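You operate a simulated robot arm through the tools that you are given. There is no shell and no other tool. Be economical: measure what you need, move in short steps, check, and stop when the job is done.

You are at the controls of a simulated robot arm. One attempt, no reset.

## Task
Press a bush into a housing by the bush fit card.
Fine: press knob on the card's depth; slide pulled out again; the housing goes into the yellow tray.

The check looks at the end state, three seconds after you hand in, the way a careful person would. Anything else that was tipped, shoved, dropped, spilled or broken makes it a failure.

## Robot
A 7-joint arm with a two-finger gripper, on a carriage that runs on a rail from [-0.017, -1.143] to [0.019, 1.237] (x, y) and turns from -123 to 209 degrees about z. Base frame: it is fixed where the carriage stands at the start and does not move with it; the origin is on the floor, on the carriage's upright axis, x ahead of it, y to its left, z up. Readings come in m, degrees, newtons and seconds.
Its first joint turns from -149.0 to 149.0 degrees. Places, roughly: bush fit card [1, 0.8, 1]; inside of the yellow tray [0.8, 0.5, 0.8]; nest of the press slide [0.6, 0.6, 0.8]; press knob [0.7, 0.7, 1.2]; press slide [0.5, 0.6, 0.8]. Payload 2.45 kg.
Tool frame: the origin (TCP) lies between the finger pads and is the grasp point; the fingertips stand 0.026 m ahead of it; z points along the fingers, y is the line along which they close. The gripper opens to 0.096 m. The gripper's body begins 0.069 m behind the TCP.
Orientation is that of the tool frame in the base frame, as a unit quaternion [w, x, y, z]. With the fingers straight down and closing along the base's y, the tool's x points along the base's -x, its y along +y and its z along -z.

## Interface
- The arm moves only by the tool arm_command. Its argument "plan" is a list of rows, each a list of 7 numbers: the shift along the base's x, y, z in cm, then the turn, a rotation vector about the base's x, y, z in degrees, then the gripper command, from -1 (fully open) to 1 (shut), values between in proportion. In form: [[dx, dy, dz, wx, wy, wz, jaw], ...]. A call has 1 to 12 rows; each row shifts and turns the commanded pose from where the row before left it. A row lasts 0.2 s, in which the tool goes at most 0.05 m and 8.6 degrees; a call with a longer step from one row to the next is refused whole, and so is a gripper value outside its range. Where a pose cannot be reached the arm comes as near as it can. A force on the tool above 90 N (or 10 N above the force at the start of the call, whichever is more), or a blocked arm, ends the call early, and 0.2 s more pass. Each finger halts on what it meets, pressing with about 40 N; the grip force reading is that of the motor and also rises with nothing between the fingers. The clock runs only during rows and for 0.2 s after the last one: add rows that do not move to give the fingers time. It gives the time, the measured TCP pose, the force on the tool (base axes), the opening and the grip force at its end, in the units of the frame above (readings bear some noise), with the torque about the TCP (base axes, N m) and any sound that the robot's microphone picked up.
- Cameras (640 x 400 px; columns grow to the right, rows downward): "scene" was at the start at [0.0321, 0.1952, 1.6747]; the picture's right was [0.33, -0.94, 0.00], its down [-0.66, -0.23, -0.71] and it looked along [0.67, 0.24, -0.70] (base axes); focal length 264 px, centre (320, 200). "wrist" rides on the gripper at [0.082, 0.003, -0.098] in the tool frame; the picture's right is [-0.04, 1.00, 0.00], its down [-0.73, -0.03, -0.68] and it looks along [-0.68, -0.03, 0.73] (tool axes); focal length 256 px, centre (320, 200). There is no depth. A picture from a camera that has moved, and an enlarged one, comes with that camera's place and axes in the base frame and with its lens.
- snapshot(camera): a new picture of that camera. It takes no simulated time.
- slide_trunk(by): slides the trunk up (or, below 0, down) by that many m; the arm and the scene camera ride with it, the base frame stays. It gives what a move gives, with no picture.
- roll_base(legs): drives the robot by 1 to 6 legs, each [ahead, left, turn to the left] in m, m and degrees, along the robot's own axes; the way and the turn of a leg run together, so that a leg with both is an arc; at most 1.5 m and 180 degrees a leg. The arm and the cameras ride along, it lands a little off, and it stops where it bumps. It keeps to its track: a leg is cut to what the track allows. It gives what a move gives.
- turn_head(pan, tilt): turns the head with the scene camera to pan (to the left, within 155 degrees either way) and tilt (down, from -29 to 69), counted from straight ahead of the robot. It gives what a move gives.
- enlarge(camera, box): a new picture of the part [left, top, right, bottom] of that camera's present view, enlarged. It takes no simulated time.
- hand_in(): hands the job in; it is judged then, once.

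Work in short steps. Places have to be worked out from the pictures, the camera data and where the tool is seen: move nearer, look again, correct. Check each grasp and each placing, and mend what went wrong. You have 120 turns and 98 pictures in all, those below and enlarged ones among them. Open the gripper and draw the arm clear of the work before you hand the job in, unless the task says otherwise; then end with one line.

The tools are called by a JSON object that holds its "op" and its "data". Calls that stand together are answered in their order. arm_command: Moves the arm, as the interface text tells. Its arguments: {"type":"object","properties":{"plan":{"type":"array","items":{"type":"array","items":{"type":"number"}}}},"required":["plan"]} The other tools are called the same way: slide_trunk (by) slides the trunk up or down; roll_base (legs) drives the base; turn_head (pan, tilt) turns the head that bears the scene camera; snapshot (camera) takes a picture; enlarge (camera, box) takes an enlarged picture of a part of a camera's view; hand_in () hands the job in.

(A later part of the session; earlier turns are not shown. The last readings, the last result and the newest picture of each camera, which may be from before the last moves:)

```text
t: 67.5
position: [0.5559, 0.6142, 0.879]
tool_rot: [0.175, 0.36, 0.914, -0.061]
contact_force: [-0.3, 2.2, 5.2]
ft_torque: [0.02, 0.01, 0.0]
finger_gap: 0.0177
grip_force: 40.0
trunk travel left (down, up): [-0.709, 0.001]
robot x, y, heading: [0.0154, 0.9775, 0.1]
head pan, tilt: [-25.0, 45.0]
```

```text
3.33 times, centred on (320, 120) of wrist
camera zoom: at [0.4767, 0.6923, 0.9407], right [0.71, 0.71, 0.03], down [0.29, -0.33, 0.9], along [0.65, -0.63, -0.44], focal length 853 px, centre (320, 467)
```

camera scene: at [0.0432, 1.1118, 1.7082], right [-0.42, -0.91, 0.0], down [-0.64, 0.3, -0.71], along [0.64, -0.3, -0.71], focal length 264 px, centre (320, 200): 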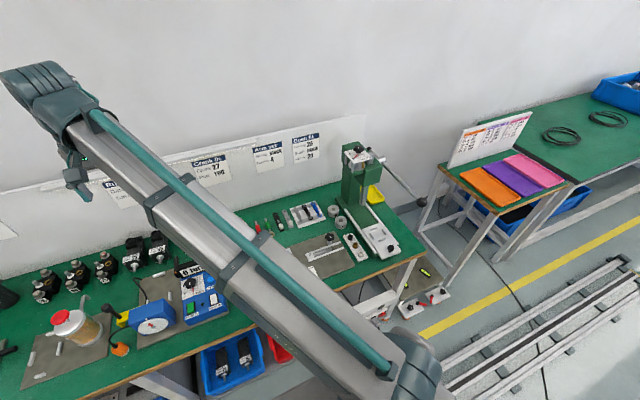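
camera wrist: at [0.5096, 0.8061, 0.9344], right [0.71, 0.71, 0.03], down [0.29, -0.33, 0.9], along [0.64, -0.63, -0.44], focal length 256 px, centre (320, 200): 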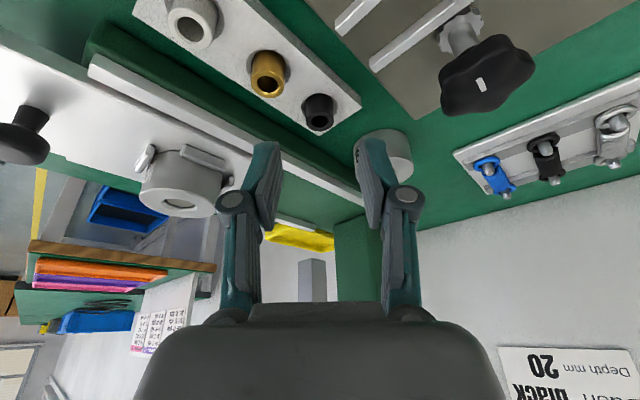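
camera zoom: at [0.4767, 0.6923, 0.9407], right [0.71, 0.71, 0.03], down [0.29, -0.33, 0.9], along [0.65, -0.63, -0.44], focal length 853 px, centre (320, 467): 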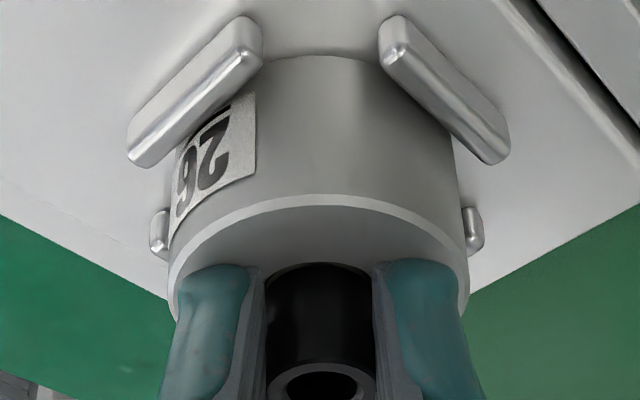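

The bush dropped lower into the bore's lead-in with light force. I nudge down 3 mm.

{"op": "arm_command", "data": {"plan": [[0, 0, -0.2, 0, 0, 0, 0.9], [0, 0, -0.15, 0, 0, 0, 0.9], [0, 0, 0, 0, 0, 0, 0.9]]}}

```text
t: 68.3
position: [0.5563, 0.6158, 0.8783]
tool_rot: [0.179, 0.361, 0.913, -0.062]
contact_force: [0.6, 3.5, 42.8]
ft_torque: [-0.16, 0.05, 0.06]
finger_gap: 0.0177
grip_force: 40.2
trunk travel left (down, up): [-0.709, 0.001]
robot x, y, heading: [0.0125, 0.9778, -0.1]
head pan, tilt: [-25.0, 45.0]
```

Firm central contact. I unload and open to see if the bush stands by itself.

{"op": "arm_command", "data": {"plan": [[0, 0, 0.3, 0, 0, 0, 0.9], [0, 0, 0, 0, 0, 0, 0.7], [0, 0, 0, 0, 0, 0, 0.5], [0, 0, 0, 0, 0, 0, 0.3], [0, 0, 0, 0, 0, 0, 0.3]]}}

{"op": "enlarge", "data": {"camera": "wrist", "box": [240, 60, 400, 200]}}

```text
t: 69.5
position: [0.5562, 0.6133, 0.8779]
tool_rot: [0.175, 0.36, 0.915, -0.06]
contact_force: [-0.1, 0.2, 4.2]
ft_torque: [-0.03, 0.01, 0.02]
finger_gap: 0.0342
grip_force: 0.1
trunk travel left (down, up): [-0.709, 0.001]
robot x, y, heading: [0.018, 0.9768, -0.1]
head pan, tilt: [-25.0, 45.0]
```

```text
2.86 times, centred on (320, 130) of wrist
camera zoom: at [0.4768, 0.6911, 0.9395], right [0.71, 0.71, 0.03], down [0.29, -0.33, 0.9], along [0.64, -0.63, -0.44], focal length 731 px, centre (320, 400)
```

zoom: 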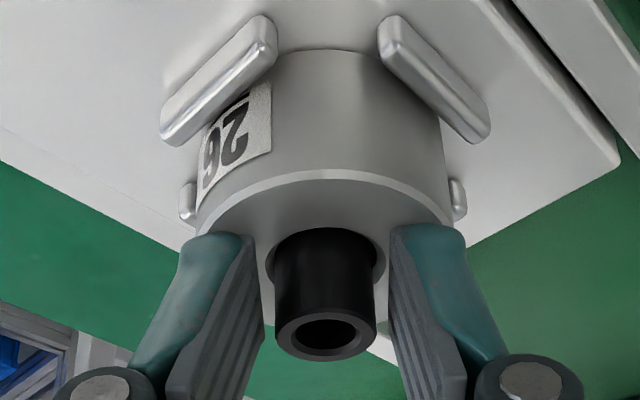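

The bush stands upright in the bore. I retract, then move to hover above the slide's black knob (≈(0.470,0.608)).

{"op": "arm_command", "data": {"plan": [[-0.2, 0.2, 0.8, 0, 0, 0, 0.2], [-0.4, 0.4, 1.5, 0, 0, 0, 0.1], [-0.5, 0.5, 2, 0, 0, 0, 0], [-1, 0.3, 2, 0, 0, 0, 0], [-2, 0, 0, 0, 0, 0, -0.1], [-2, 0, 0, 0, 0, 0, -0.1], [-2, 0, -1.0, 0, 0, 0, -0.1], [-1.8, 0, -1.5, 0, 0, 0, -0.1], [0, 0, 0, 0, 0, 0, -0.1]]}}

{"op": "snapshot", "data": {"camera": "wrist"}}

```text
t: 71.5
position: [0.4661, 0.6176, 0.9124]
tool_rot: [0.175, 0.36, 0.914, -0.06]
contact_force: [0.9, -0.2, 0.6]
ft_torque: [0.0, -0.01, 0.01]
finger_gap: 0.0528
grip_force: 0.0
out of reach, approached as far as the arm can: row 8
trunk travel left (down, up): [-0.709, 0.001]
robot x, y, heading: [0.0118, 0.976, 0.1]
head pan, tilt: [-25.0, 45.0]
```

```text
24 pictures are left
camera wrist: at [0.3848, 0.6948, 0.9739], right [0.71, 0.71, 0.03], down [0.29, -0.33, 0.9], along [0.64, -0.63, -0.44], focal length 256 px, centre (320, 200)
```

wrist: 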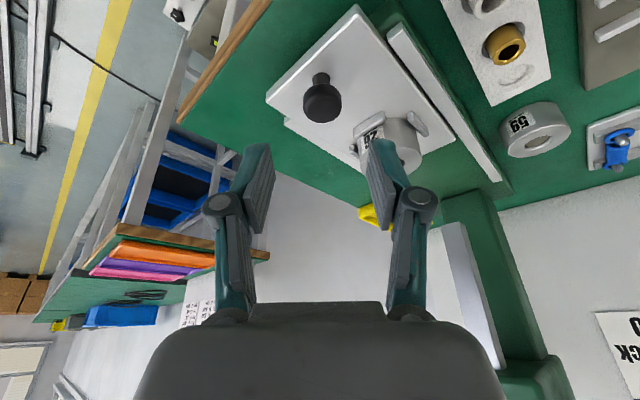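

Knob head at ≈(0.479,0.607), in line with the fingers. I descend on it.

{"op": "arm_command", "data": {"plan": [[0.2, -0.2, -1.6, 0, 0, 0, -0.1], [0.3, -0.2, -1.6, 0, 0, 0, -0.1], [0.2, -0.2, -1.6, 0, 0, 0, -0.1], [0.2, -0.1, -1.5, 0, 0, 0, -0.1], [0, 0, 0, 0, 0, 0, -0.1]]}}

{"op": "enlarge", "data": {"camera": "wrist", "box": [200, 20, 440, 240]}}

```text
t: 72.7
position: [0.475, 0.6129, 0.8497]
tool_rot: [0.176, 0.36, 0.914, -0.061]
contact_force: [-0.2, 0.2, 0.6]
ft_torque: [0.0, -0.03, 0.03]
finger_gap: 0.0529
grip_force: 0.1
trunk travel left (down, up): [-0.709, 0.001]
robot x, y, heading: [0.0144, 0.979, 0.2]
head pan, tilt: [-25.0, 45.0]
```

```text
1.82 times, centred on (320, 130) of wrist
camera zoom: at [0.3955, 0.6907, 0.9108], right [0.71, 0.71, 0.03], down [0.29, -0.33, 0.9], along [0.64, -0.63, -0.44], focal length 465 px, centre (320, 327)
```

zoom: 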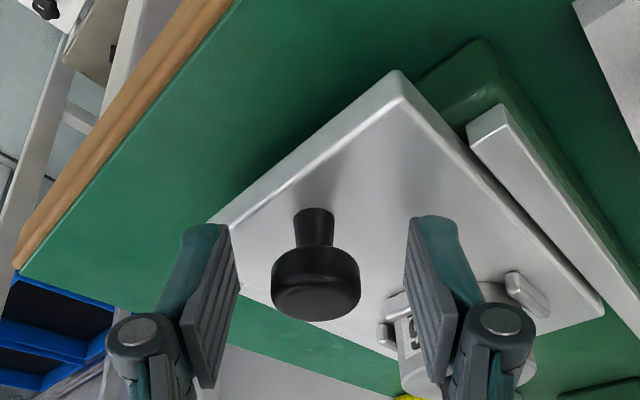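

Knob is between the fingers. I close and push the slide in slowly.

{"op": "arm_command", "data": {"plan": [[0, 0, 0, 0, 0, 0, 0.4], [0, 0, 0, 0, 0, 0, 0.7], [0, 0, 0, 0, 0, 0, 0.7], [0.3, 0, 0, 0, 0, 0, 0.7], [0.8, 0, 0, 0, 0, 0, 0.7], [1, 0, 0, 0, 0, 0, 0.7], [1, 0, 0, 0, 0, 0, 0.7], [1, 0, 0, 0, 0, 0, 0.7], [1, 0, 0, 0, 0, 0, 0.7], [1, 0, 0, 0, 0, 0, 0.7], [0.8, 0, 0, 0, 0, 0, 0.7], [0, 0, 0, 0, 0, 0, 0.7]]}}

{"op": "snapshot", "data": {"camera": "wrist"}}

```text
t: 75.3
position: [0.5453, 0.6115, 0.8487]
tool_rot: [0.175, 0.361, 0.914, -0.062]
contact_force: [0.5, 6.6, -27.0]
ft_torque: [-0.35, -0.41, -0.02]
finger_gap: 0.0246
grip_force: 45.1
trunk travel left (down, up): [-0.709, 0.001]
robot x, y, heading: [0.0119, 0.9789, 0.2]
head pan, tilt: [-25.0, 45.0]
```

```text
22 pictures are left
camera wrist: at [0.466, 0.6891, 0.9112], right [0.71, 0.71, 0.03], down [0.29, -0.33, 0.9], along [0.64, -0.63, -0.44], focal length 256 px, centre (320, 200)
```

wrist: 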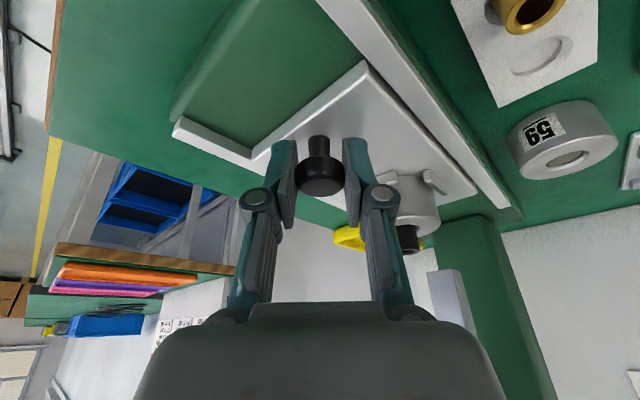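

Slide moves smoothly, bush still standing. I continue until it stops.

{"op": "arm_command", "data": {"plan": [[0.6, 0, 0, 0, 0, 0, 0.7], [0.9, 0, 0, 0, 0, 0, 0.7], [0.9, 0, 0, 0, 0, 0, 0.7], [0.9, 0, 0, 0, 0, 0, 0.7], [0.9, 0, 0, 0, 0, 0, 0.7], [0, 0, 0, 0, 0, 0, 0.7]]}}

{"op": "snapshot", "data": {"camera": "wrist"}}

```text
t: 76.7
position: [0.5863, 0.6115, 0.8496]
tool_rot: [0.175, 0.361, 0.914, -0.063]
contact_force: [0.5, -7.6, -3.1]
ft_torque: [0.41, 0.55, -0.03]
finger_gap: 0.0246
grip_force: 45.0
trunk travel left (down, up): [-0.709, 0.001]
robot x, y, heading: [0.0152, 0.9805, -0.0]
head pan, tilt: [-25.0, 45.0]
```

```text
21 pictures are left
camera wrist: at [0.5068, 0.6887, 0.9108], right [0.71, 0.71, 0.03], down [0.29, -0.33, 0.9], along [0.65, -0.63, -0.43], focal length 256 px, centre (320, 200)
```

wrist: 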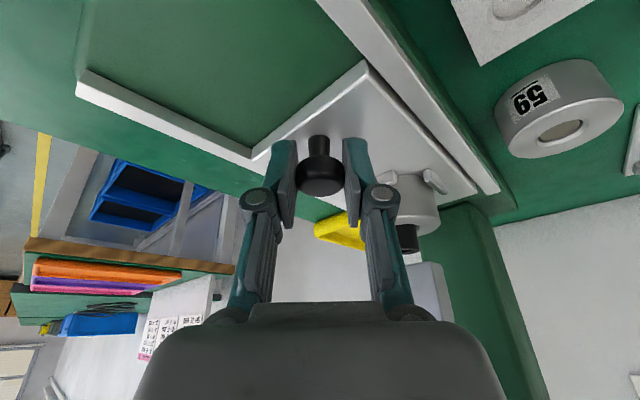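

Nearly under the ram. I push on in small steps, feeling for the end stop.

{"op": "arm_command", "data": {"plan": [[0.6, 0, 0, 0, 0, 0, 0.7], [0.6, 0, 0, 0, 0, 0, 0.7], [0.6, 0, 0, 0, 0, 0, 0.7], [0, 0, 0, 0, 0, 0, 0.7]]}}

```text
t: 77.7
position: [0.6049, 0.6116, 0.8489]
tool_rot: [0.176, 0.36, 0.914, -0.062]
contact_force: [3.2, -12.2, -2.9]
ft_torque: [-0.86, -0.93, 0.04]
finger_gap: 0.0245
grip_force: 45.1
trunk travel left (down, up): [-0.709, 0.001]
robot x, y, heading: [0.0168, 0.9829, 0.4]
head pan, tilt: [-25.0, 45.0]
```

{"op": "arm_command", "data": {"plan": [[0.6, 0, 0, 0, 0, 0, 0.7], [0.6, 0, 0, 0, 0, 0, 0.7], [0.6, 0, 0, 0, 0, 0, 0.7], [0, 0, 0, 0, 0, 0, 0.7]]}}

{"op": "snapshot", "data": {"camera": "wrist"}}

```text
t: 78.7
position: [0.6122, 0.6072, 0.8493]
tool_rot: [0.167, 0.361, 0.915, -0.066]
contact_force: [-66.5, -21.8, -6.6]
ft_torque: [-0.21, 0.77, -0.29]
finger_gap: 0.0249
grip_force: 45.3
trunk travel left (down, up): [-0.709, 0.001]
robot x, y, heading: [0.0161, 0.9758, 0.0]
head pan, tilt: [-25.0, 45.0]
```

```text
20 pictures are left
camera wrist: at [0.5338, 0.6851, 0.9127], right [0.71, 0.7, 0.02], down [0.3, -0.33, 0.89], along [0.64, -0.63, -0.45], focal length 256 px, centre (320, 200)
```

wrist: 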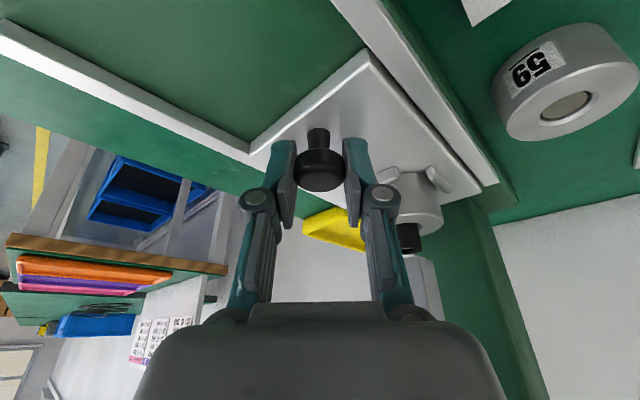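

End stop reached (Fx −66 N). I relax, release the knob, and back out up and to the left.

{"op": "arm_command", "data": {"plan": [[-0.7, 0.3, 0, 0, 0, 0, 0.7], [0, 0, 0, 0, 0, 0, 0.4], [0, 0, 0, 0, 0, 0, 0.1], [0, 0, 0, 0, 0, 0, -0.1], [-0.5, 0.5, 2, 0, 0, 0, -0.1], [-1.0, 1.0, 3, 0, 0, 0, -0.1], [-1.0, 1.0, 3.5, 0, 0, 0, -0.1], [-1.5, 1.0, 4, 0, 0, 0, -0.1], [-1.5, 1.0, 4, 0, 0, 0, -0.1], [0, 1.0, 4, 0, 0, 0, -0.1], [0, 0, 4, 0, 0, 0, -0.1], [0, 0, 4, 0, 0, 0, -0.1]]}}

{"op": "arm_command", "data": {"plan": [[0, 0, 4, 4.9, 4.9, 0, 0.1], [0, 0, 2, 4.9, 4.9, 0, 0.1], [0, 0, 1, 4.9, 4.9, 0, 0.1], [0, 0, 0, 0, 0, 7.5, 0.1], [0, 0, 0, 0, 0, 7.5, 0.1], [0, 0, 0, 0, 0, 0, 0.1]]}}

{"op": "snapshot", "data": {"camera": "wrist"}}

```text
t: 81.3
position: [0.5603, 0.6705, 1.1348]
tool_rot: [0.176, 0.36, 0.914, -0.062]
contact_force: [-0.4, -0.4, -0.2]
ft_torque: [-0.01, -0.03, -0.03]
finger_gap: 0.0529
grip_force: 0.1
trunk travel left (down, up): [-0.709, 0.001]
robot x, y, heading: [0.0159, 0.9775, 0.2]
head pan, tilt: [-25.0, 45.0]
```

```text
t: 82.7
position: [0.5616, 0.6716, 1.2055]
tool_rot: [0.008, 0.244, 0.97, 0.011]
contact_force: [-0.1, 0.1, -1.1]
ft_torque: [0.01, 0.0, 0.02]
finger_gap: 0.0434
grip_force: 0.0
trunk travel left (down, up): [-0.709, 0.001]
robot x, y, heading: [0.0169, 0.9765, 0.3]
head pan, tilt: [-25.0, 45.0]
```

```text
19 pictures are left
camera wrist: at [0.4892, 0.71, 1.3027], right [0.51, 0.86, 0.03], down [0.62, -0.39, 0.69], along [0.6, -0.33, -0.73], focal length 256 px, centre (320, 200)
```

wrist: 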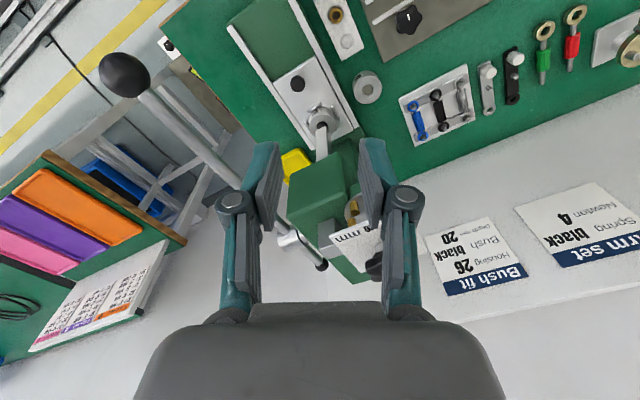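

Housing and bush stand under the ram. Dial pivot estimate (0.710,0.664); 10/15/20 spaced about 60–66°, 20 is clockwise. I hover above the knob with yaw +20° so I can turn −65°.

{"op": "arm_command", "data": {"plan": [[0, 0, 2.5, 0, 0, 8, -0.25], [1, 0, 1.5, 0, 0, 8, -0.25], [2.5, 0, 0.5, 0, 0, 8, -0.25], [2.5, 0, 0, 0, 0, 8, -0.25], [2.5, 0, 0, 0, 0, 8, -0.25], [2.5, -0.4, 0, 0, 0, 8, -0.25], [2.5, -0.4, 0, 0, 0, 0, -0.25], [0, 0, 0, 0, 0, 0, -0.25]]}}

{"op": "snapshot", "data": {"camera": "wrist"}}

```text
t: 84.5
position: [0.6949, 0.6625, 1.2528]
tool_rot: [0.003, -0.171, 0.985, 0.014]
contact_force: [-0.3, 0.2, -0.3]
ft_torque: [0.01, -0.01, 0.04]
finger_gap: 0.0599
grip_force: 0.1
trunk travel left (down, up): [-0.709, 0.001]
robot x, y, heading: [0.0141, 0.9775, 0.1]
head pan, tilt: [-25.0, 45.0]
```

```text
18 pictures are left
camera wrist: at [0.618, 0.6342, 1.3499], right [-0.3, 0.95, 0.03], down [0.7, 0.2, 0.69], along [0.65, 0.22, -0.73], focal length 256 px, centre (320, 200)
```

wrist: 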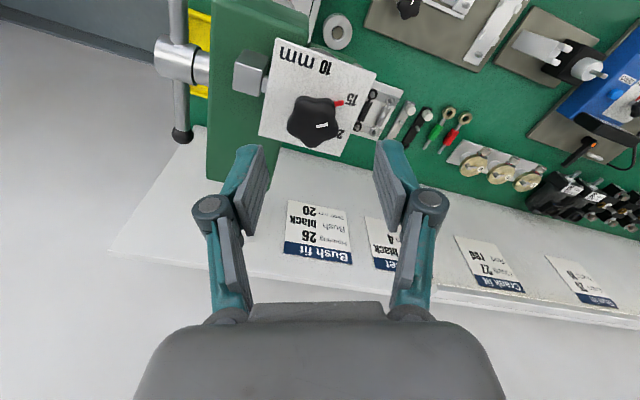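

Knob at ≈(0.700,0.659). I narrow the opening to 50 mm, align and go down to just above, then check.

{"op": "arm_command", "data": {"plan": [[0.5, -0.35, -1.5, 0, 0, 0, -0.06], [0, 0, -1.5, 0, 0, 0, -0.06], [0, 0, -1.2, 0, 0, 0, -0.06], [0, 0, 0, 0, 0, 0, -0.06]]}}

{"op": "enlarge", "data": {"camera": "wrist", "box": [210, 60, 430, 260]}}

```text
t: 85.5
position: [0.7006, 0.6587, 1.2082]
tool_rot: [0.003, -0.171, 0.985, 0.014]
contact_force: [0.0, 0.2, 0.2]
ft_torque: [0.0, 0.0, 0.0]
finger_gap: 0.0511
grip_force: 0.1
trunk travel left (down, up): [-0.709, 0.001]
robot x, y, heading: [0.0198, 0.9784, -0.1]
head pan, tilt: [-25.0, 45.0]
```

```text
2.00 times, centred on (320, 160) of wrist
camera zoom: at [0.6232, 0.6313, 1.3054], right [-0.3, 0.95, 0.03], down [0.7, 0.2, 0.69], along [0.65, 0.22, -0.73], focal length 512 px, centre (320, 280)
```

zoom: 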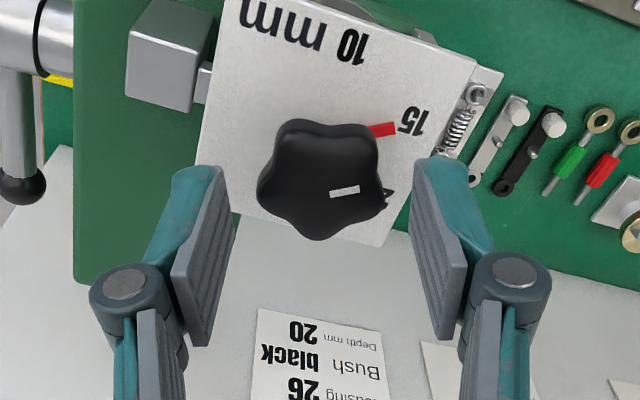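

Centred. I descend 3.4 cm around the knob and close.

{"op": "arm_command", "data": {"plan": [[0.2, 0.05, -1.4, 0, 0, 0, -0.06], [0, 0, -1.2, 0, 0, 0, -0.06], [0, 0, -0.8, 0, 0, 0, -0.06], [0, 0, 0, 0, 0, 0, -0.06]]}}

{"op": "enlarge", "data": {"camera": "wrist", "box": [210, 60, 430, 260]}}

```text
t: 86.5
position: [0.7046, 0.6579, 1.1763]
tool_rot: [0.004, -0.172, 0.985, 0.013]
contact_force: [2.3, 0.5, 6.4]
ft_torque: [-0.23, -0.02, 0.03]
finger_gap: 0.0523
grip_force: 1.0
trunk travel left (down, up): [-0.709, 0.001]
robot x, y, heading: [0.015, 0.9765, 0.1]
head pan, tilt: [-25.0, 45.0]
```

```text
2.00 times, centred on (320, 160) of wrist
camera zoom: at [0.6264, 0.6304, 1.2721], right [-0.3, 0.95, 0.03], down [0.7, 0.2, 0.69], along [0.65, 0.22, -0.73], focal length 512 px, centre (320, 280)
```

zoom: 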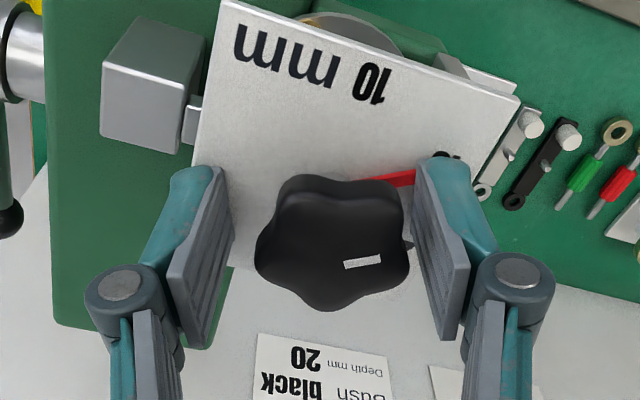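

The left fingertip touches the dial plate; I raise 3 mm, shift −2 mm x, and close on the knob.

{"op": "arm_command", "data": {"plan": [[-0.2, 0, 0.4, 0, 0, 0, -0.06], [0, 0, 0, 0, 0, 0, 0.15], [0, 0, 0, 0, 0, 0, 0.4], [0, 0, 0, 0, 0, 0, 0.5], [0, 0, 0, 0, 0, 0, 0.5]]}}

```text
t: 87.7
position: [0.6997, 0.6601, 1.1789]
tool_rot: [0.003, -0.171, 0.985, 0.014]
contact_force: [-8.8, 13.8, -6.0]
ft_torque: [-0.04, -0.03, -0.01]
finger_gap: 0.0355
grip_force: 45.6
trunk travel left (down, up): [-0.709, 0.001]
robot x, y, heading: [0.0168, 0.9788, 0.6]
head pan, tilt: [-25.0, 45.0]
```

Gripped. I turn −60° about z, then read torque.

{"op": "arm_command", "data": {"plan": [[-0.1, 0.1, 0, 0, 0, -7.5, 0.5], [0, 0, 0, 0, 0, -7.5, 0.5], [0, 0, 0, 0, 0, -7.5, 0.5], [0, 0, 0, 0, 0, -7.5, 0.5], [0, 0, 0, 0, 0, -7.5, 0.5], [0, 0, 0, 0, 0, -7.5, 0.5], [0, 0, 0, 0, 0, -7.5, 0.5], [0, 0, 0, 0, 0, -7.5, 0.5], [0, 0, 0, 0, 0, 0, 0.5]]}}

{"op": "snapshot", "data": {"camera": "wrist"}}

```text
t: 89.7
position: [0.699, 0.6601, 1.1786]
tool_rot: [0.01, 0.345, 0.938, 0.01]
contact_force: [7.0, 1.9, 6.6]
ft_torque: [-0.16, 0.13, 0.24]
finger_gap: 0.0357
grip_force: 44.5
trunk travel left (down, up): [-0.709, 0.001]
robot x, y, heading: [0.0168, 0.9805, 0.1]
head pan, tilt: [-25.0, 45.0]
```

```text
15 pictures are left
camera wrist: at [0.6381, 0.714, 1.2759], right [0.68, 0.73, 0.03], down [0.52, -0.51, 0.69], along [0.52, -0.45, -0.73], focal length 256 px, centre (320, 200)
```

wrist: 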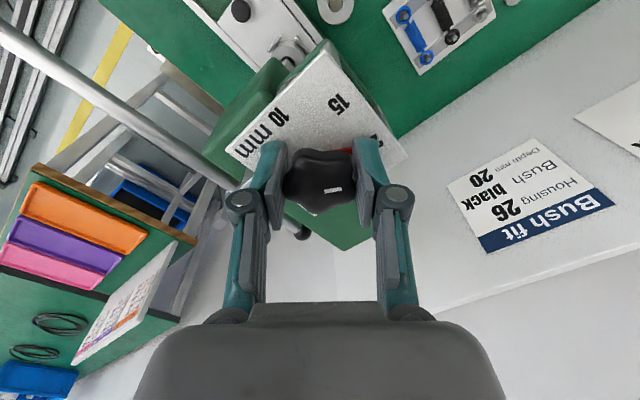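

Knob has turned; I open and rise to read the pointer.

{"op": "arm_command", "data": {"plan": [[0, 0, 0, 0, 0, 0, 0.2], [0, 0, 0, 0, 0, 0, -0.1], [0, 0, 1.5, 0, 0, 0, -0.1], [0, 0, 2, 0, 0, 0, -0.1], [0, 0, 2.5, 0, 0, 0, -0.1], [0, 0, 2, 0, 0, 0, -0.1], [0, 0, 0, 0, 0, 0, -0.1]]}}

{"op": "enlarge", "data": {"camera": "wrist", "box": [250, 30, 410, 170]}}

```text
t: 91.3
position: [0.6982, 0.6623, 1.259]
tool_rot: [0.009, 0.345, 0.939, 0.01]
contact_force: [0.5, 0.0, 0.3]
ft_torque: [-0.04, -0.01, 0.01]
finger_gap: 0.053
grip_force: 0.1
trunk travel left (down, up): [-0.709, 0.001]
robot x, y, heading: [0.0142, 0.9763, 0.2]
head pan, tilt: [-25.0, 45.0]
```

```text
2.86 times, centred on (330, 100) of wrist
camera zoom: at [0.6363, 0.7151, 1.3573], right [0.68, 0.74, 0.03], down [0.52, -0.51, 0.69], along [0.52, -0.45, -0.73], focal length 731 px, centre (291, 486)
```

zoom: 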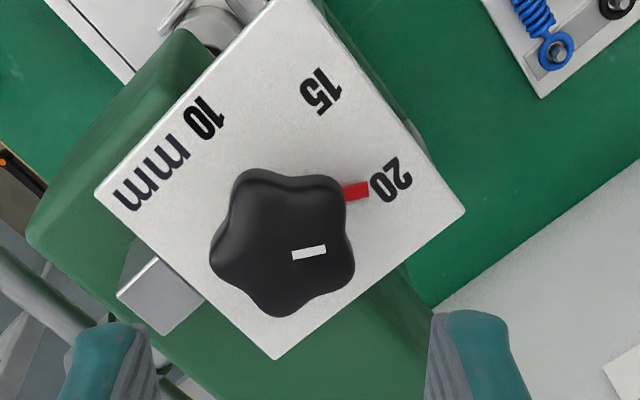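

Pointer is on 20. Next the lever: ball at ≈(0.471,0.536,1.063), hub ≈(0.726,0.53,1.07). I move above the ball with yaw back to 0.

{"op": "arm_command", "data": {"plan": [[-3, 0, 0, 0, 0, 6.7, -0.1], [-3.8, -2, 0, 0, 0, 6.7, -0.1], [-3.8, -2.5, 0, 0, 0, 6.7, -0.1], [-3.8, -2.5, 0, 0, 0, 6.7, -0.1], [-3.8, -2.5, -1, 0, 0, 6.7, -0.1], [-3.3, -2.2, -2, 0, 0, 6.7, -0.1], [-1.2, -0.9, -3, 0, 0, 0, -0.1], [0, 0, -3, 0, 0, 0, -0.1], [0, 0, -2.5, 0, 0, 0, -0.1], [0, 0, 0, 0, 0, 0, -0.1]]}}

{"op": "snapshot", "data": {"camera": "wrist"}}

```text
t: 93.5
position: [0.4729, 0.534, 1.1419]
tool_rot: [0.005, 0.001, 1.0, 0.014]
contact_force: [0.0, -0.4, -0.4]
ft_torque: [0.01, -0.03, 0.01]
finger_gap: 0.053
grip_force: 0.0
trunk travel left (down, up): [-0.709, 0.001]
robot x, y, heading: [0.0144, 0.9779, 0.1]
head pan, tilt: [-25.0, 45.0]
```

```text
13 pictures are left
camera wrist: at [0.3903, 0.5355, 1.2399], right [0.04, 1.0, 0.03], down [0.73, -0.05, 0.69], along [0.69, -0.01, -0.73], focal length 256 px, centre (320, 200)
```

wrist: 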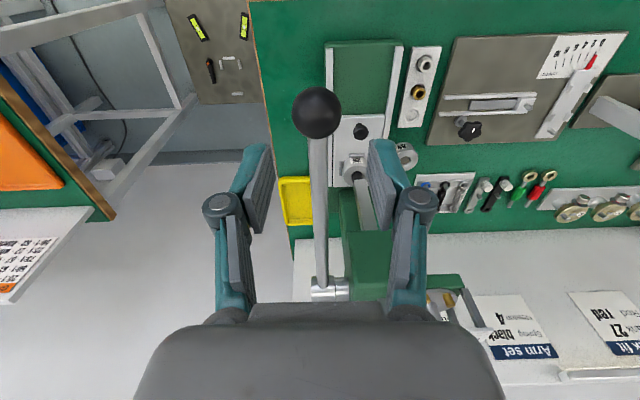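

Ball at (0.471,0.535), 36 mm across, right under the fingers. I descend and grip it.

{"op": "arm_command", "data": {"plan": [[-0.1, 0, -2, 0, 0, 0, -0.1], [0, 0, -2, 0, 0, 0, -0.1], [0, 0, -2, 0, 0, 0, -0.1], [0, 0, -1.8, 0, 0, 0, -0.1], [0, 0, 0, 0, 0, 0, 0.2], [0, 0, 0, 0, 0, 0, 0.5], [0, 0, 0, 0, 0, 0, 0.5], [0, 0, 0, 0, 0, 0, 0.5]]}}

```text
t: 95.3
position: [0.4701, 0.5354, 1.0653]
tool_rot: [0.005, 0.002, 1.0, 0.013]
contact_force: [0.6, 2.0, 0.0]
ft_torque: [-0.02, -0.14, 0.04]
finger_gap: 0.034
grip_force: 45.1
trunk travel left (down, up): [-0.709, 0.001]
robot x, y, heading: [0.0144, 0.9805, 0.1]
head pan, tilt: [-25.0, 45.0]
```

Gripped. I pull the lever down along its arc (radius ≈0.25 m), first 20°.

{"op": "arm_command", "data": {"plan": [[0.06, 0, -1.76, 0, -2.5, 0, 0.5], [0.18, 0, -1.75, 0, -2.5, 0, 0.5], [0.31, 0, -1.73, 0, -2.5, 0, 0.5], [0.42, 0, -1.71, 0, -2.5, 0, 0.5], [0.54, 0, -1.67, 0, -2.5, 0, 0.5], [0, 0, 0, 0, 0, 0, 0.5]]}}

```text
t: 96.7
position: [0.4853, 0.5339, 0.979]
tool_rot: [0.114, -0.001, 0.993, 0.013]
contact_force: [-1.8, -1.7, 4.0]
ft_torque: [0.0, -0.79, -0.09]
finger_gap: 0.0339
grip_force: 45.0
trunk travel left (down, up): [-0.709, 0.001]
robot x, y, heading: [0.0182, 0.9784, 0.4]
head pan, tilt: [-25.0, 45.0]
```

Moves easily. Next 20°.

{"op": "arm_command", "data": {"plan": [[0.66, 0, -1.63, 0, -3.5, 0, 0.5], [0.77, 0, -1.58, 0, -3.5, 0, 0.5], [0.88, 0, -1.52, 0, -3.5, 0, 0.5], [0.98, 0, -1.46, 0, -3.5, 0, 0.5], [1.08, 0, -1.39, 0, -3.5, 0, 0.5], [0, 0, 0, 0, 0, 0, 0.5]]}}

{"op": "snapshot", "data": {"camera": "wrist"}}

```text
t: 98.1
position: [0.5292, 0.5355, 0.9034]
tool_rot: [0.265, -0.002, 0.964, 0.013]
contact_force: [0.1, 0.8, 1.9]
ft_torque: [-0.02, 0.07, -0.04]
finger_gap: 0.0266
grip_force: 1.2
trunk travel left (down, up): [-0.709, 0.001]
robot x, y, heading: [0.0133, 0.9821, 0.1]
head pan, tilt: [-25.0, 45.0]
```

```text
12 pictures are left
camera wrist: at [0.41, 0.5351, 0.9474], right [0.02, 1.0, 0.04], down [0.28, -0.05, 0.96], along [0.96, -0.01, -0.28], focal length 256 px, centre (320, 200)
```

wrist: 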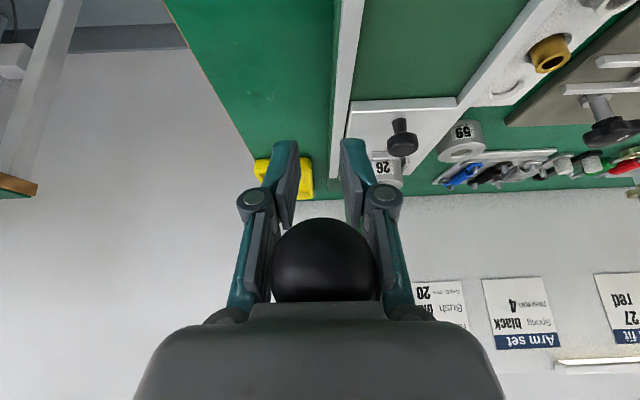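

The ball slid back to the palm when the ram met the bush (lever ≈30°). The palm now pushes it exactly along the tangent, so I push on in 3° steps with fingers as guides.

{"op": "arm_command", "data": {"plan": [[0.61, 0, -1.4, 0, -3, 0, 0.15], [0.98, 0, -0.95, 0, -3, 0, 0.15], [1.02, 0, -0.91, 0, -3, 0, 0.15], [0, 0, 0, 0, 0, 0, 0.15]]}}

```text
t: 99.1
position: [0.555, 0.5344, 0.8698]
tool_rot: [0.338, -0.005, 0.941, 0.014]
contact_force: [-7.4, -0.7, 0.6]
ft_torque: [-0.04, -0.44, -0.01]
finger_gap: 0.0406
grip_force: 0.0
trunk travel left (down, up): [-0.709, 0.001]
robot x, y, heading: [0.0127, 0.9772, 0.2]
head pan, tilt: [-25.0, 45.0]
```

{"op": "snapshot", "data": {"camera": "wrist"}}

```text
11 pictures are left
camera wrist: at [0.4303, 0.5348, 0.8936], right [0.01, 1.0, 0.05], down [0.13, -0.05, 0.99], along [0.99, -0.01, -0.14], focal length 256 px, centre (320, 200)
```

wrist: 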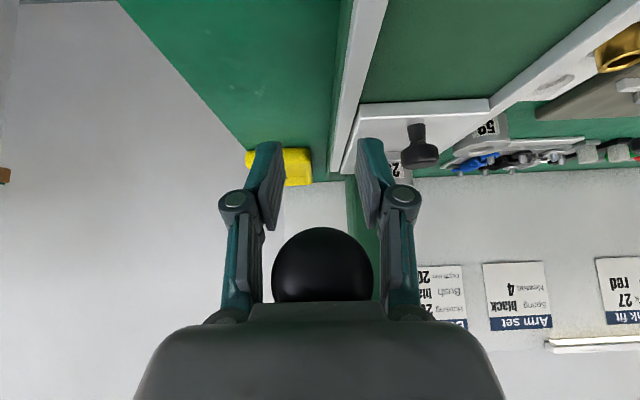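

Lever ≈40°, resistance still small. Continue.

{"op": "arm_command", "data": {"plan": [[1.07, 0, -0.84, 0, -3, 0, 0.15], [1.11, 0, -0.79, 0, -3, 0, 0.15], [1.15, 0, -0.73, 0, -3, 0, 0.15], [0, 0, 0, 0, 0, 0, 0.15]]}}

```text
t: 100.1
position: [0.5916, 0.534, 0.8439]
tool_rot: [0.411, -0.006, 0.911, 0.014]
contact_force: [-14.2, 2.8, 3.3]
ft_torque: [-0.15, -0.41, -0.15]
finger_gap: 0.0407
grip_force: 0.0
trunk travel left (down, up): [-0.709, 0.001]
robot x, y, heading: [0.0113, 0.9793, 0.3]
head pan, tilt: [-25.0, 45.0]
```

Fingers are about to meet the slide rail, so I change method: withdraw, close the fingers, and push the ball with the closed fingertips instead. First withdraw and look.

{"op": "arm_command", "data": {"plan": [[-1.5, 0, 1.33, 0, 0, 0, -0.1], [-2.2, 0, 2, 0, 0, 0, -0.1], [-2.5, 0, 2.2, 0, 0, 0, -0.1], [-2.2, 0, 2.2, 0, 6, 0, 0.3], [0, 0, 0.5, 0, 7, 0, 1], [0, 0, 0, 0, 0, 0, 1], [0, 0, 0, 0, 0, 0, 1]]}}

{"op": "snapshot", "data": {"camera": "wrist"}}

```text
t: 101.7
position: [0.5, 0.5351, 0.9323]
tool_rot: [0.304, -0.003, 0.953, 0.014]
contact_force: [-59.8, 21.3, -15.9]
ft_torque: [-1.49, -4.22, -1.28]
finger_gap: 0.0175
grip_force: 39.0
trunk travel left (down, up): [-0.709, 0.001]
robot x, y, heading: [0.0145, 0.9808, 0.2]
head pan, tilt: [-25.0, 45.0]
```

```text
10 pictures are left
camera wrist: at [0.3763, 0.536, 0.9648], right [0.02, 1.0, 0.05], down [0.2, -0.05, 0.98], along [0.98, -0.01, -0.21], focal length 256 px, centre (320, 200)
```

wrist: 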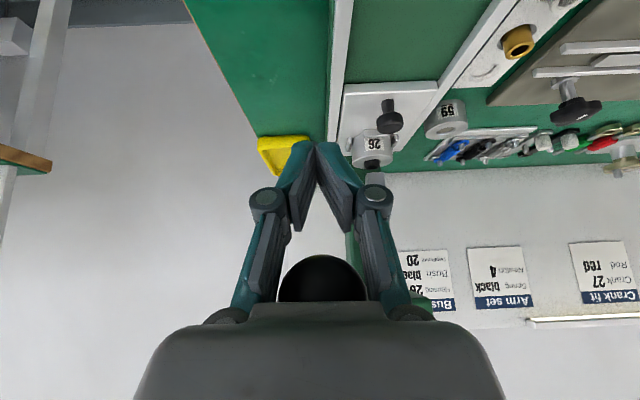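

The lever springs back with the hand, and the fingers closed in front of the ball. I open now and withdraw along the tool axis past the ball's rest height.

{"op": "arm_command", "data": {"plan": [[0, 0, 0, 0, 0, 0, 0.3], [0, 0, 0, 0, 0, 0, -0.2], [0, 0, 0, 0, 0, 0, -0.3], [-1.0, 0, 3, 0, 3, 0, -0.3], [-1.0, 0, 3.5, 0, 4, 0, -0.3], [-1.0, 0, 4, 0, 4, 0, -0.3], [0, 0, 4, 0, 4, 0, -0.3], [0, 0, 4, 0, 0, 0, -0.3], [0, 0, 4, 0, 0, 0, -0.3], [0, 0, 0, 0, 0, 0, 0.6], [0, 0, 0, 0, 0, 0, 1], [0, 0, 0, 0, 0, 0, 1]]}}

{"op": "snapshot", "data": {"camera": "wrist"}}

```text
t: 104.3
position: [0.478, 0.5355, 1.1555]
tool_rot: [0.179, -0.002, 0.984, 0.014]
contact_force: [-1.1, -0.3, -0.2]
ft_torque: [-0.01, 0.01, -0.02]
finger_gap: 0.0
grip_force: 28.2
trunk travel left (down, up): [-0.709, 0.001]
robot x, y, heading: [0.0167, 0.9769, 0.2]
head pan, tilt: [-25.0, 45.0]
```

```text
9 pictures are left
camera wrist: at [0.3673, 0.5352, 1.2183], right [0.03, 1.0, 0.04], down [0.45, -0.05, 0.89], along [0.89, -0.01, -0.45], focal length 256 px, centre (320, 200)
```

wrist: 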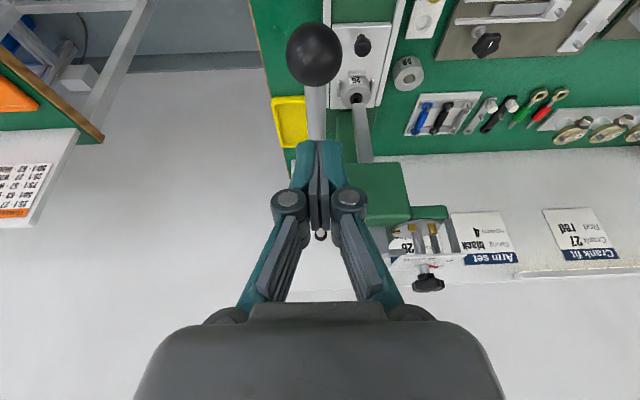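

Ball is free at rest (0.469,1.066), fingers closed. I now push it from above with the fingertips along the arc to 40°.

{"op": "arm_command", "data": {"plan": [[-2.4, 0, -2.5, 0, 0, 0, 1], [0, 0, -2.1, 0, 0, 0, 1], [0.1, 0, -2.2, 0, -1, 0, 1], [0.14, 0, -2.25, 0, -1, 0, 1], [0.4, 0, -2.2, 0, -1.5, 0, 1], [0.54, 0, -2.18, 0, -1.5, 0, 1], [0.72, 0, -2.12, 0, -2, 0, 1], [0.89, 0, -2.05, 0, -2, 0, 1], [1.05, 0, -1.95, 0, -2, 0, 1], [1.23, 0, -1.85, 0, -2, 0, 1], [0, 0, 0, 0, 0, 0, 1]]}}

{"op": "arm_command", "data": {"plan": [[1.37, 0, -1.72, 0, -2, 0, 1], [1.52, 0, -1.59, 0, -2, 0, 1], [0, 0, 0, 0, 0, 0, 1]]}}

{"op": "snapshot", "data": {"camera": "wrist"}}

```text
t: 106.7
position: [0.5024, 0.5326, 0.9407]
tool_rot: [0.289, -0.004, 0.957, 0.013]
contact_force: [-1.0, -0.8, 1.1]
ft_torque: [0.01, 0.07, -0.04]
finger_gap: 0.0
grip_force: 28.2
trunk travel left (down, up): [-0.709, 0.001]
robot x, y, heading: [0.0127, 0.9768, 0.4]
head pan, tilt: [-25.0, 45.0]
```

```text
t: 107.5
position: [0.5291, 0.5339, 0.908]
tool_rot: [0.322, -0.003, 0.947, 0.012]
contact_force: [-7.4, 0.0, 5.9]
ft_torque: [-0.02, 0.1, 0.0]
finger_gap: 0.0
grip_force: 28.0
trunk travel left (down, up): [-0.709, 0.001]
robot x, y, heading: [0.0167, 0.9803, 0.3]
head pan, tilt: [-25.0, 45.0]
```

```text
8 pictures are left
camera wrist: at [0.4058, 0.5342, 0.9352], right [0.02, 1.0, 0.05], down [0.17, -0.05, 0.98], along [0.99, -0.01, -0.17], focal length 256 px, centre (320, 200)
```

wrist: 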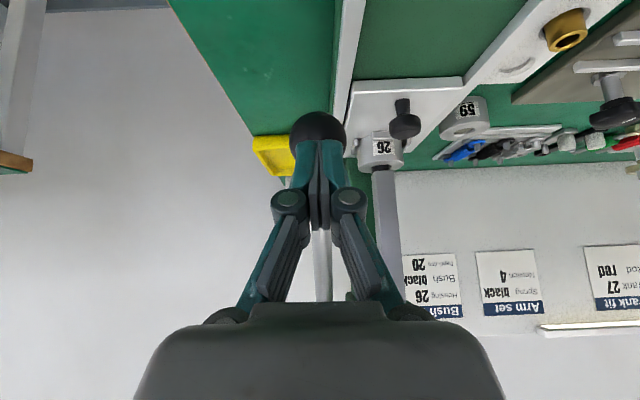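

The ram is now at the bush and the push is stable. I continue to 60° watching the force.

{"op": "arm_command", "data": {"plan": [[0.85, 0, -0.73, 0, -1, 0, 1], [0.85, 0, -0.7, 0, -1, 0, 1], [0.9, 0, -0.66, 0, -1, 0, 1], [0.9, 0, -0.62, 0, 0, 0, 1], [0, 0, 0, 0, 0, 0, 1]]}}

```text
t: 108.7
position: [0.57, 0.5352, 0.878]
tool_rot: [0.348, -0.005, 0.937, 0.014]
contact_force: [-1.4, -0.3, 2.3]
ft_torque: [0.01, -0.01, 0.01]
finger_gap: 0.0
grip_force: 28.3
trunk travel left (down, up): [-0.709, 0.001]
robot x, y, heading: [0.0161, 0.975, 0.4]
head pan, tilt: [-25.0, 45.0]
```

{"op": "arm_command", "data": {"plan": [[0.93, 0, -0.55, 0, -1, 0, 1], [0.95, 0, -0.5, 0, -1, 0, 1], [1.0, 0, -0.48, 0, 0, 0, 1], [1.0, 0, -0.45, 0, 0, 0, 1], [0, 0, 0, 0, 0, 0, 1]]}}

{"op": "snapshot", "data": {"camera": "wrist"}}

```text
t: 109.9
position: [0.6023, 0.5326, 0.8633]
tool_rot: [0.366, -0.004, 0.93, 0.013]
contact_force: [-31.0, -3.5, 30.0]
ft_torque: [0.03, 0.3, -0.13]
finger_gap: 0.0061
grip_force: 28.2
trunk travel left (down, up): [-0.709, 0.001]
robot x, y, heading: [0.0148, 0.9804, 0.3]
head pan, tilt: [-25.0, 45.0]
```

```text
7 pictures are left
camera wrist: at [0.4764, 0.5328, 0.8793], right [0.01, 1.0, 0.05], down [0.08, -0.05, 1.0], along [1.0, -0.01, -0.08], focal length 256 px, centre (320, 200)
```

wrist: 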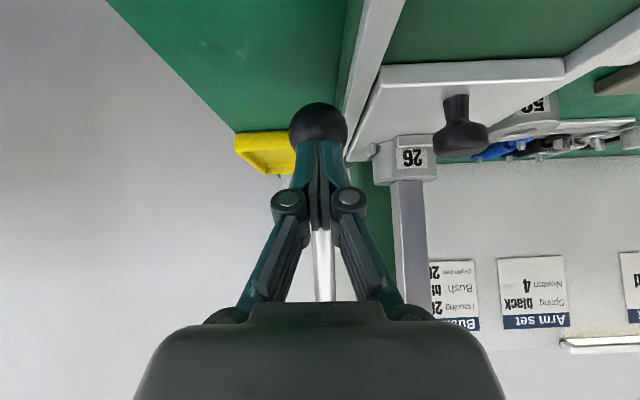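

Resistance now 43 N and the ram sits at the housing top. I push a bit further to confirm the hard stop.

{"op": "arm_command", "data": {"plan": [[0.5, 0, -0.25, 0, 0, 0, 1], [0.5, 0, -0.25, 0, 0, 0, 1], [0, 0, 0, 0, 0, 0, 1]]}}

```text
t: 110.7
position: [0.6039, 0.533, 0.8623]
tool_rot: [0.364, -0.002, 0.931, 0.008]
contact_force: [-38.2, 1.8, 43.4]
ft_torque: [-0.24, 0.33, 0.29]
finger_gap: 0.0061
grip_force: 28.7
trunk travel left (down, up): [-0.709, 0.001]
robot x, y, heading: [0.0152, 0.9784, -0.1]
head pan, tilt: [-25.0, 45.0]
stopped in row 3: the force on the tool passed its limit at 94 N (the readings are from after the stop); the commanded pose is now the measured one
```

Hard stop confirmed (94 N limit). I ease the lever back up along the arc.

{"op": "arm_command", "data": {"plan": [[-2, 0, 1.1, 0, 1, 0, 1], [-2, 0, 1.3, 0, 1, 0, 1], [-1.75, 0, 1.35, 0, 1.5, 0, 1], [-1.7, 0, 1.4, 0, 1.5, 0, 1], [-1.45, 0, 1.65, 0, 2, 0, 1], [-1.45, 0, 1.65, 0, 2, 0, 1], [-1.1, 0, 1.9, 0, 2, 0, 1], [-1.1, 0, 1.9, 0, 2, 0, 1], [-0.8, 0, 2.1, 0, 1.5, 0, 1], [-0.8, 0, 2.1, 0, 1.5, 0, 1], [-0.4, 0, 2.2, 0, 1, 0, 1], [-0.4, 0, 2.2, 0, 1, 0, 1]]}}

{"op": "arm_command", "data": {"plan": [[0, 0, 3, 0, 0, 0, 0.5], [0, 0, 3, 0, 0, 0, 0], [0, 2, 2, 0, 0, 0, -0.1], [0, 4, 0, 0, 0, -7.5, -0.1], [0, 4, 0, 0, 0, -7.5, -0.1], [0, 3, -1, 0, 0, -7.5, -0.1], [0, 0, -3, 0, 0, -7.5, -0.1], [0, 0, -4, 0, 0, -7.5, -0.1], [0, 0, -4, 0, 0, -7.5, -0.1], [0, 0, -4, 0, 0, 0, -0.1], [0, 0, 0, 0, 0, 0, -0.1]]}}

{"op": "snapshot", "data": {"camera": "wrist"}}

```text
t: 113.3
position: [0.4614, 0.5285, 1.0643]
tool_rot: [0.211, -0.001, 0.977, 0.012]
contact_force: [-0.4, 0.7, 1.0]
ft_torque: [0.03, 0.01, -0.02]
finger_gap: 0.0001
grip_force: 29.1
trunk travel left (down, up): [-0.709, 0.001]
robot x, y, heading: [0.0131, 0.9801, 0.4]
head pan, tilt: [-25.0, 45.0]
```

```text
t: 115.7
position: [0.5009, 0.6312, 0.9936]
tool_rot: [0.2, 0.373, 0.903, -0.07]
contact_force: [0.0, -0.5, 0.9]
ft_torque: [0.01, 0.01, 0.01]
finger_gap: 0.0528
grip_force: 0.0
out of reach, approached as far as the arm can: row 6, 7, 8
trunk travel left (down, up): [-0.709, 0.001]
robot x, y, heading: [0.0153, 0.9761, 0.2]
head pan, tilt: [-25.0, 45.0]
```

```text
6 pictures are left
camera wrist: at [0.421, 0.7123, 1.0497], right [0.73, 0.68, 0.04], down [0.24, -0.31, 0.92], along [0.64, -0.66, -0.39], focal length 256 px, centre (320, 200)
```

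wrist: 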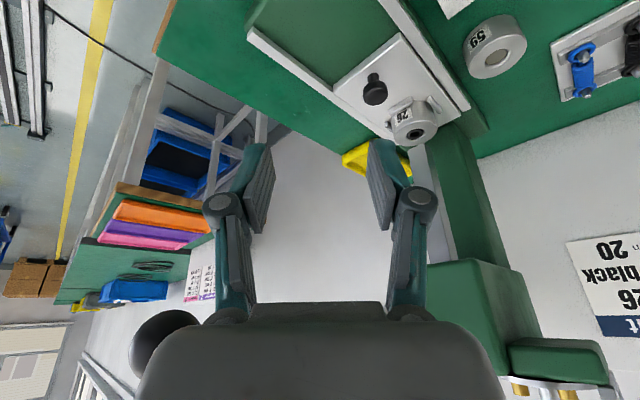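

Lever is back at rest and the bush is in. I go down to the slide knob at TCP ≈(0.606,0.612,0.85) and grip it.

{"op": "arm_command", "data": {"plan": [[3, 0, -2, 0, 0, 0, -0.1], [3, 0, -2, 0, 0, 0, -0.1], [2.5, 0, -2, 0, 0, 0, -0.1], [1, -0.5, -2, 0, 0, 0, -0.1], [0.3, -0.5, -2, 0, 0, 0, -0.1], [0.3, -0.4, -2, 0, 0, 0, -0.1], [0.35, -0.5, -2.3, 0, 0, 0, -0.1], [0, 0, 0, 0, 0, 0, -0.1], [0, 0, 0, 0, 0, 0, 0.4], [0, 0, 0, 0, 0, 0, 0.7], [0, 0, 0, 0, 0, 0, 0.7]]}}

```text
t: 118.1
position: [0.601, 0.6161, 0.8515]
tool_rot: [0.2, 0.372, 0.904, -0.07]
contact_force: [3.4, 14.7, -2.3]
ft_torque: [0.0, -0.41, 0.2]
finger_gap: 0.0248
grip_force: 44.6
trunk travel left (down, up): [-0.709, 0.001]
robot x, y, heading: [0.0142, 0.9802, 0.1]
head pan, tilt: [-25.0, 45.0]
```

Knob gripped (24.8 mm). I pull the slide out.

{"op": "arm_command", "data": {"plan": [[-0.5, -0.1, 0, 0, 0, 0, 0.7], [-1.2, -0.1, 0, 0, 0, 0, 0.7], [-1.3, 0, 0, 0, 0, 0, 0.7], [-1.3, 0, 0, 0, 0, 0, 0.7], [-1.3, 0, 0, 0, 0, 0, 0.7], [-1.3, 0, 0, 0, 0, 0, 0.7], [-1.3, 0, 0, 0, 0, 0, 0.7], [-1.3, 0, 0, 0, 0, 0, 0.7], [-1.3, 0, 0, 0, 0, 0, 0.7], [-1.2, 0, 0, 0, 0, 0, 0.7], [-0.7, 0, 0, 0, 0, 0, 0.7], [0, 0, 0, 0, 0, 0, 0.7]]}}

{"op": "arm_command", "data": {"plan": [[-0.5, 0, 0, 0, 0, 0, 0.7], [-0.5, 0, 0, 0, 0, 0, 0.7], [0, 0, 0, 0, 0, 0, 0.7]]}}

```text
t: 120.7
position: [0.4721, 0.6147, 0.8539]
tool_rot: [0.198, 0.374, 0.903, -0.069]
contact_force: [1.3, 42.5, 1.0]
ft_torque: [1.13, 0.37, 0.32]
finger_gap: 0.0247
grip_force: 45.2
trunk travel left (down, up): [-0.709, 0.001]
robot x, y, heading: [0.0104, 0.9791, 0.1]
head pan, tilt: [-25.0, 45.0]
```

```text
t: 121.5
position: [0.4679, 0.6142, 0.8523]
tool_rot: [0.202, 0.374, 0.903, -0.068]
contact_force: [32.1, 41.2, 3.3]
ft_torque: [1.37, 0.18, 0.5]
finger_gap: 0.0249
grip_force: 45.0
trunk travel left (down, up): [-0.709, 0.001]
robot x, y, heading: [0.0142, 0.9765, 0.3]
head pan, tilt: [-25.0, 45.0]
```

Slide is at its outer stop (Fx 32 N). I relax, release, and move to hover over the housing.

{"op": "arm_command", "data": {"plan": [[0.4, 0.4, 0, 0, 0, 0, 0.7], [0, 0, 0, 0, 0, 0, 0.4], [0, 0, 0, 0, 0, 0, 0], [0, 0, 0, 0, 0, 0, -0.1], [-0.4, 0.4, 1.8, 0, 0, 0, -0.1], [-0.4, 0.4, 2.2, 0, 0, 0, -0.2], [0, 0, 2.2, 0, 0, 0, -0.3], [2.5, 0, 0.5, 2.1, 2.1, 0, -0.3], [3, 0, 0, 0, 0, 0, -0.3], [2.5, -0.3, -0.7, 0, 0, 0, -0.3], [0.3, -0.3, -1, 0, 0, 0, -0.3], [0, 0, 0, 0, 0, 0, -0.3]]}}

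{"op": "snapshot", "data": {"camera": "wrist"}}

```text
t: 124.1
position: [0.5548, 0.6063, 0.8962]
tool_rot: [0.176, 0.376, 0.908, -0.061]
contact_force: [-0.7, 0.5, -0.8]
ft_torque: [-0.02, -0.01, 0.01]
finger_gap: 0.0622
grip_force: 0.1
out of reach, approached as far as the arm can: row 6, 7
trunk travel left (down, up): [-0.709, 0.001]
robot x, y, heading: [0.0126, 0.9801, 0.2]
head pan, tilt: [-25.0, 45.0]
```

```text
5 pictures are left
camera wrist: at [0.4775, 0.6854, 0.9574], right [0.73, 0.68, 0.04], down [0.27, -0.34, 0.9], along [0.63, -0.65, -0.44], focal length 256 px, centre (320, 200)
```

wrist: 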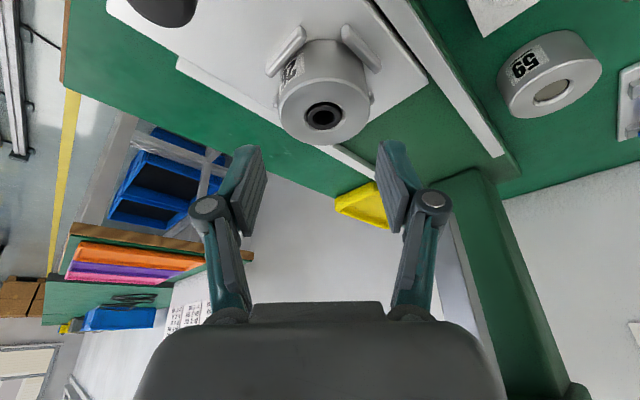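

The bush is pressed in flush. I correct 2–3 mm, descend to z≈0.854 and grip the housing.

{"op": "arm_command", "data": {"plan": [[0.25, 0.1, -1.2, 0, 0, 0, -0.3], [0, 0, -1.5, 0, 0, 0, -0.3], [0, 0, -1.5, 0, 0, 0, -0.3], [0, 0, 0, 0, 0, 0, -0.3], [0, 0, 0, 0, 0, 0, 0.2], [0, 0, 0, 0, 0, 0, 0.6], [0, 0, 0, 0, 0, 0, 0.6], [0, 0, 0, 0, 0, 0, 0.6]]}}

```text
t: 125.9
position: [0.5597, 0.608, 0.8536]
tool_rot: [0.178, 0.375, 0.908, -0.06]
contact_force: [11.8, 13.1, 5.4]
ft_torque: [0.34, -0.36, 0.05]
finger_gap: 0.0503
grip_force: 40.0
trunk travel left (down, up): [-0.709, 0.001]
robot x, y, heading: [0.0145, 0.9784, 0.3]
head pan, tilt: [-25.0, 45.0]
```

Housing gripped (50.3 mm). I lift it out and up to carrying height.

{"op": "arm_command", "data": {"plan": [[0, 0, 1, 0, 0, 0, 0.6], [0, 0, 1.5, 0, 0, 0, 0.6], [-0.3, 1, 3, 0, 0, 0, 0.6], [-0.3, 2, 3, 0, 0, 0, 0.6], [0, 2, 3, 0, 0, 0, 0.6], [0, 3, 4, 0, 0, 0, 0.6], [0, 3, 4, 0, 0, 0, 0.6], [0, 3, 4, 0, 0, 0, 0.6], [0, 3, 4, 0, 0, 0, 0.6], [0, 3, 4, 0, 0, 0, 0.6], [0, 3, 4, 0, 0, 0, 0.6], [0, 3, 3, 0, 0, 0, 0.6]]}}

{"op": "arm_command", "data": {"plan": [[0.5, 3, 0, 0, 0, 7.5, 0.6], [0.5, 3, 0, 0, 0, 7.5, 0.6], [0.5, 3, 0, 0, 0, 7.5, 0.6], [0.5, 3, 0, 0, 0, 7.5, 0.6], [0.5, 3, 0, 0, 0, 7.5, 0.6], [0.5, 3, 0, 0, 0, 7.5, 0.6], [0.5, 3, 0, 0, 0, 7.5, 0.6], [0.5, 3, 0, 0, 0, 7.5, 0.6], [0.5, 2, 0, 0, 0, 7.5, 0.6], [0.5, 2, 0, 0, 0, 7.5, 0.6], [0, 0, 0, 0, 0, 7.5, 0.6], [0, 0, 0, 0, 0, 7.5, 0.6]]}}

{"op": "snapshot", "data": {"camera": "wrist"}}

```text
t: 128.5
position: [0.5497, 0.8681, 1.2396]
tool_rot: [0.176, 0.376, 0.908, -0.061]
contact_force: [-1.3, -0.5, -1.9]
ft_torque: [-0.01, 0.0, -0.03]
finger_gap: 0.0508
grip_force: 39.4
trunk travel left (down, up): [-0.709, 0.001]
robot x, y, heading: [0.0138, 0.9806, -0.0]
head pan, tilt: [-25.0, 45.0]
```

```text
t: 131.1
position: [0.6018, 1.1457, 1.2406]
tool_rot: [0.168, -0.377, 0.907, 0.082]
contact_force: [-0.7, 0.4, -2.1]
ft_torque: [0.0, 0.01, 0.01]
finger_gap: 0.0508
grip_force: 40.0
trunk travel left (down, up): [-0.709, 0.001]
robot x, y, heading: [0.0163, 0.9793, 0.1]
head pan, tilt: [-25.0, 45.0]
```

```text
4 pictures are left
camera wrist: at [0.5227, 1.0657, 1.3022], right [-0.69, 0.73, 0.04], down [0.34, 0.28, 0.9], along [0.64, 0.63, -0.44], focal length 256 px, centre (320, 200)
```

wrist: 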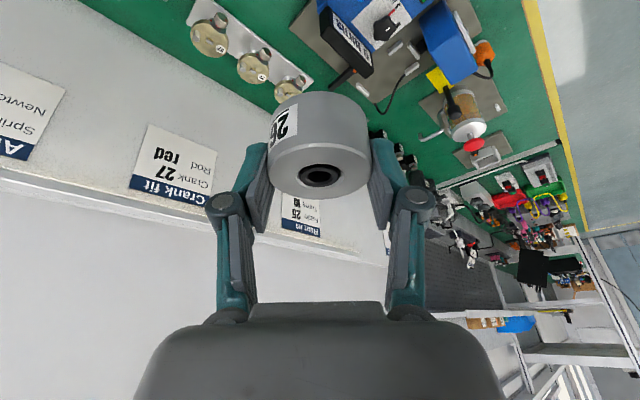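

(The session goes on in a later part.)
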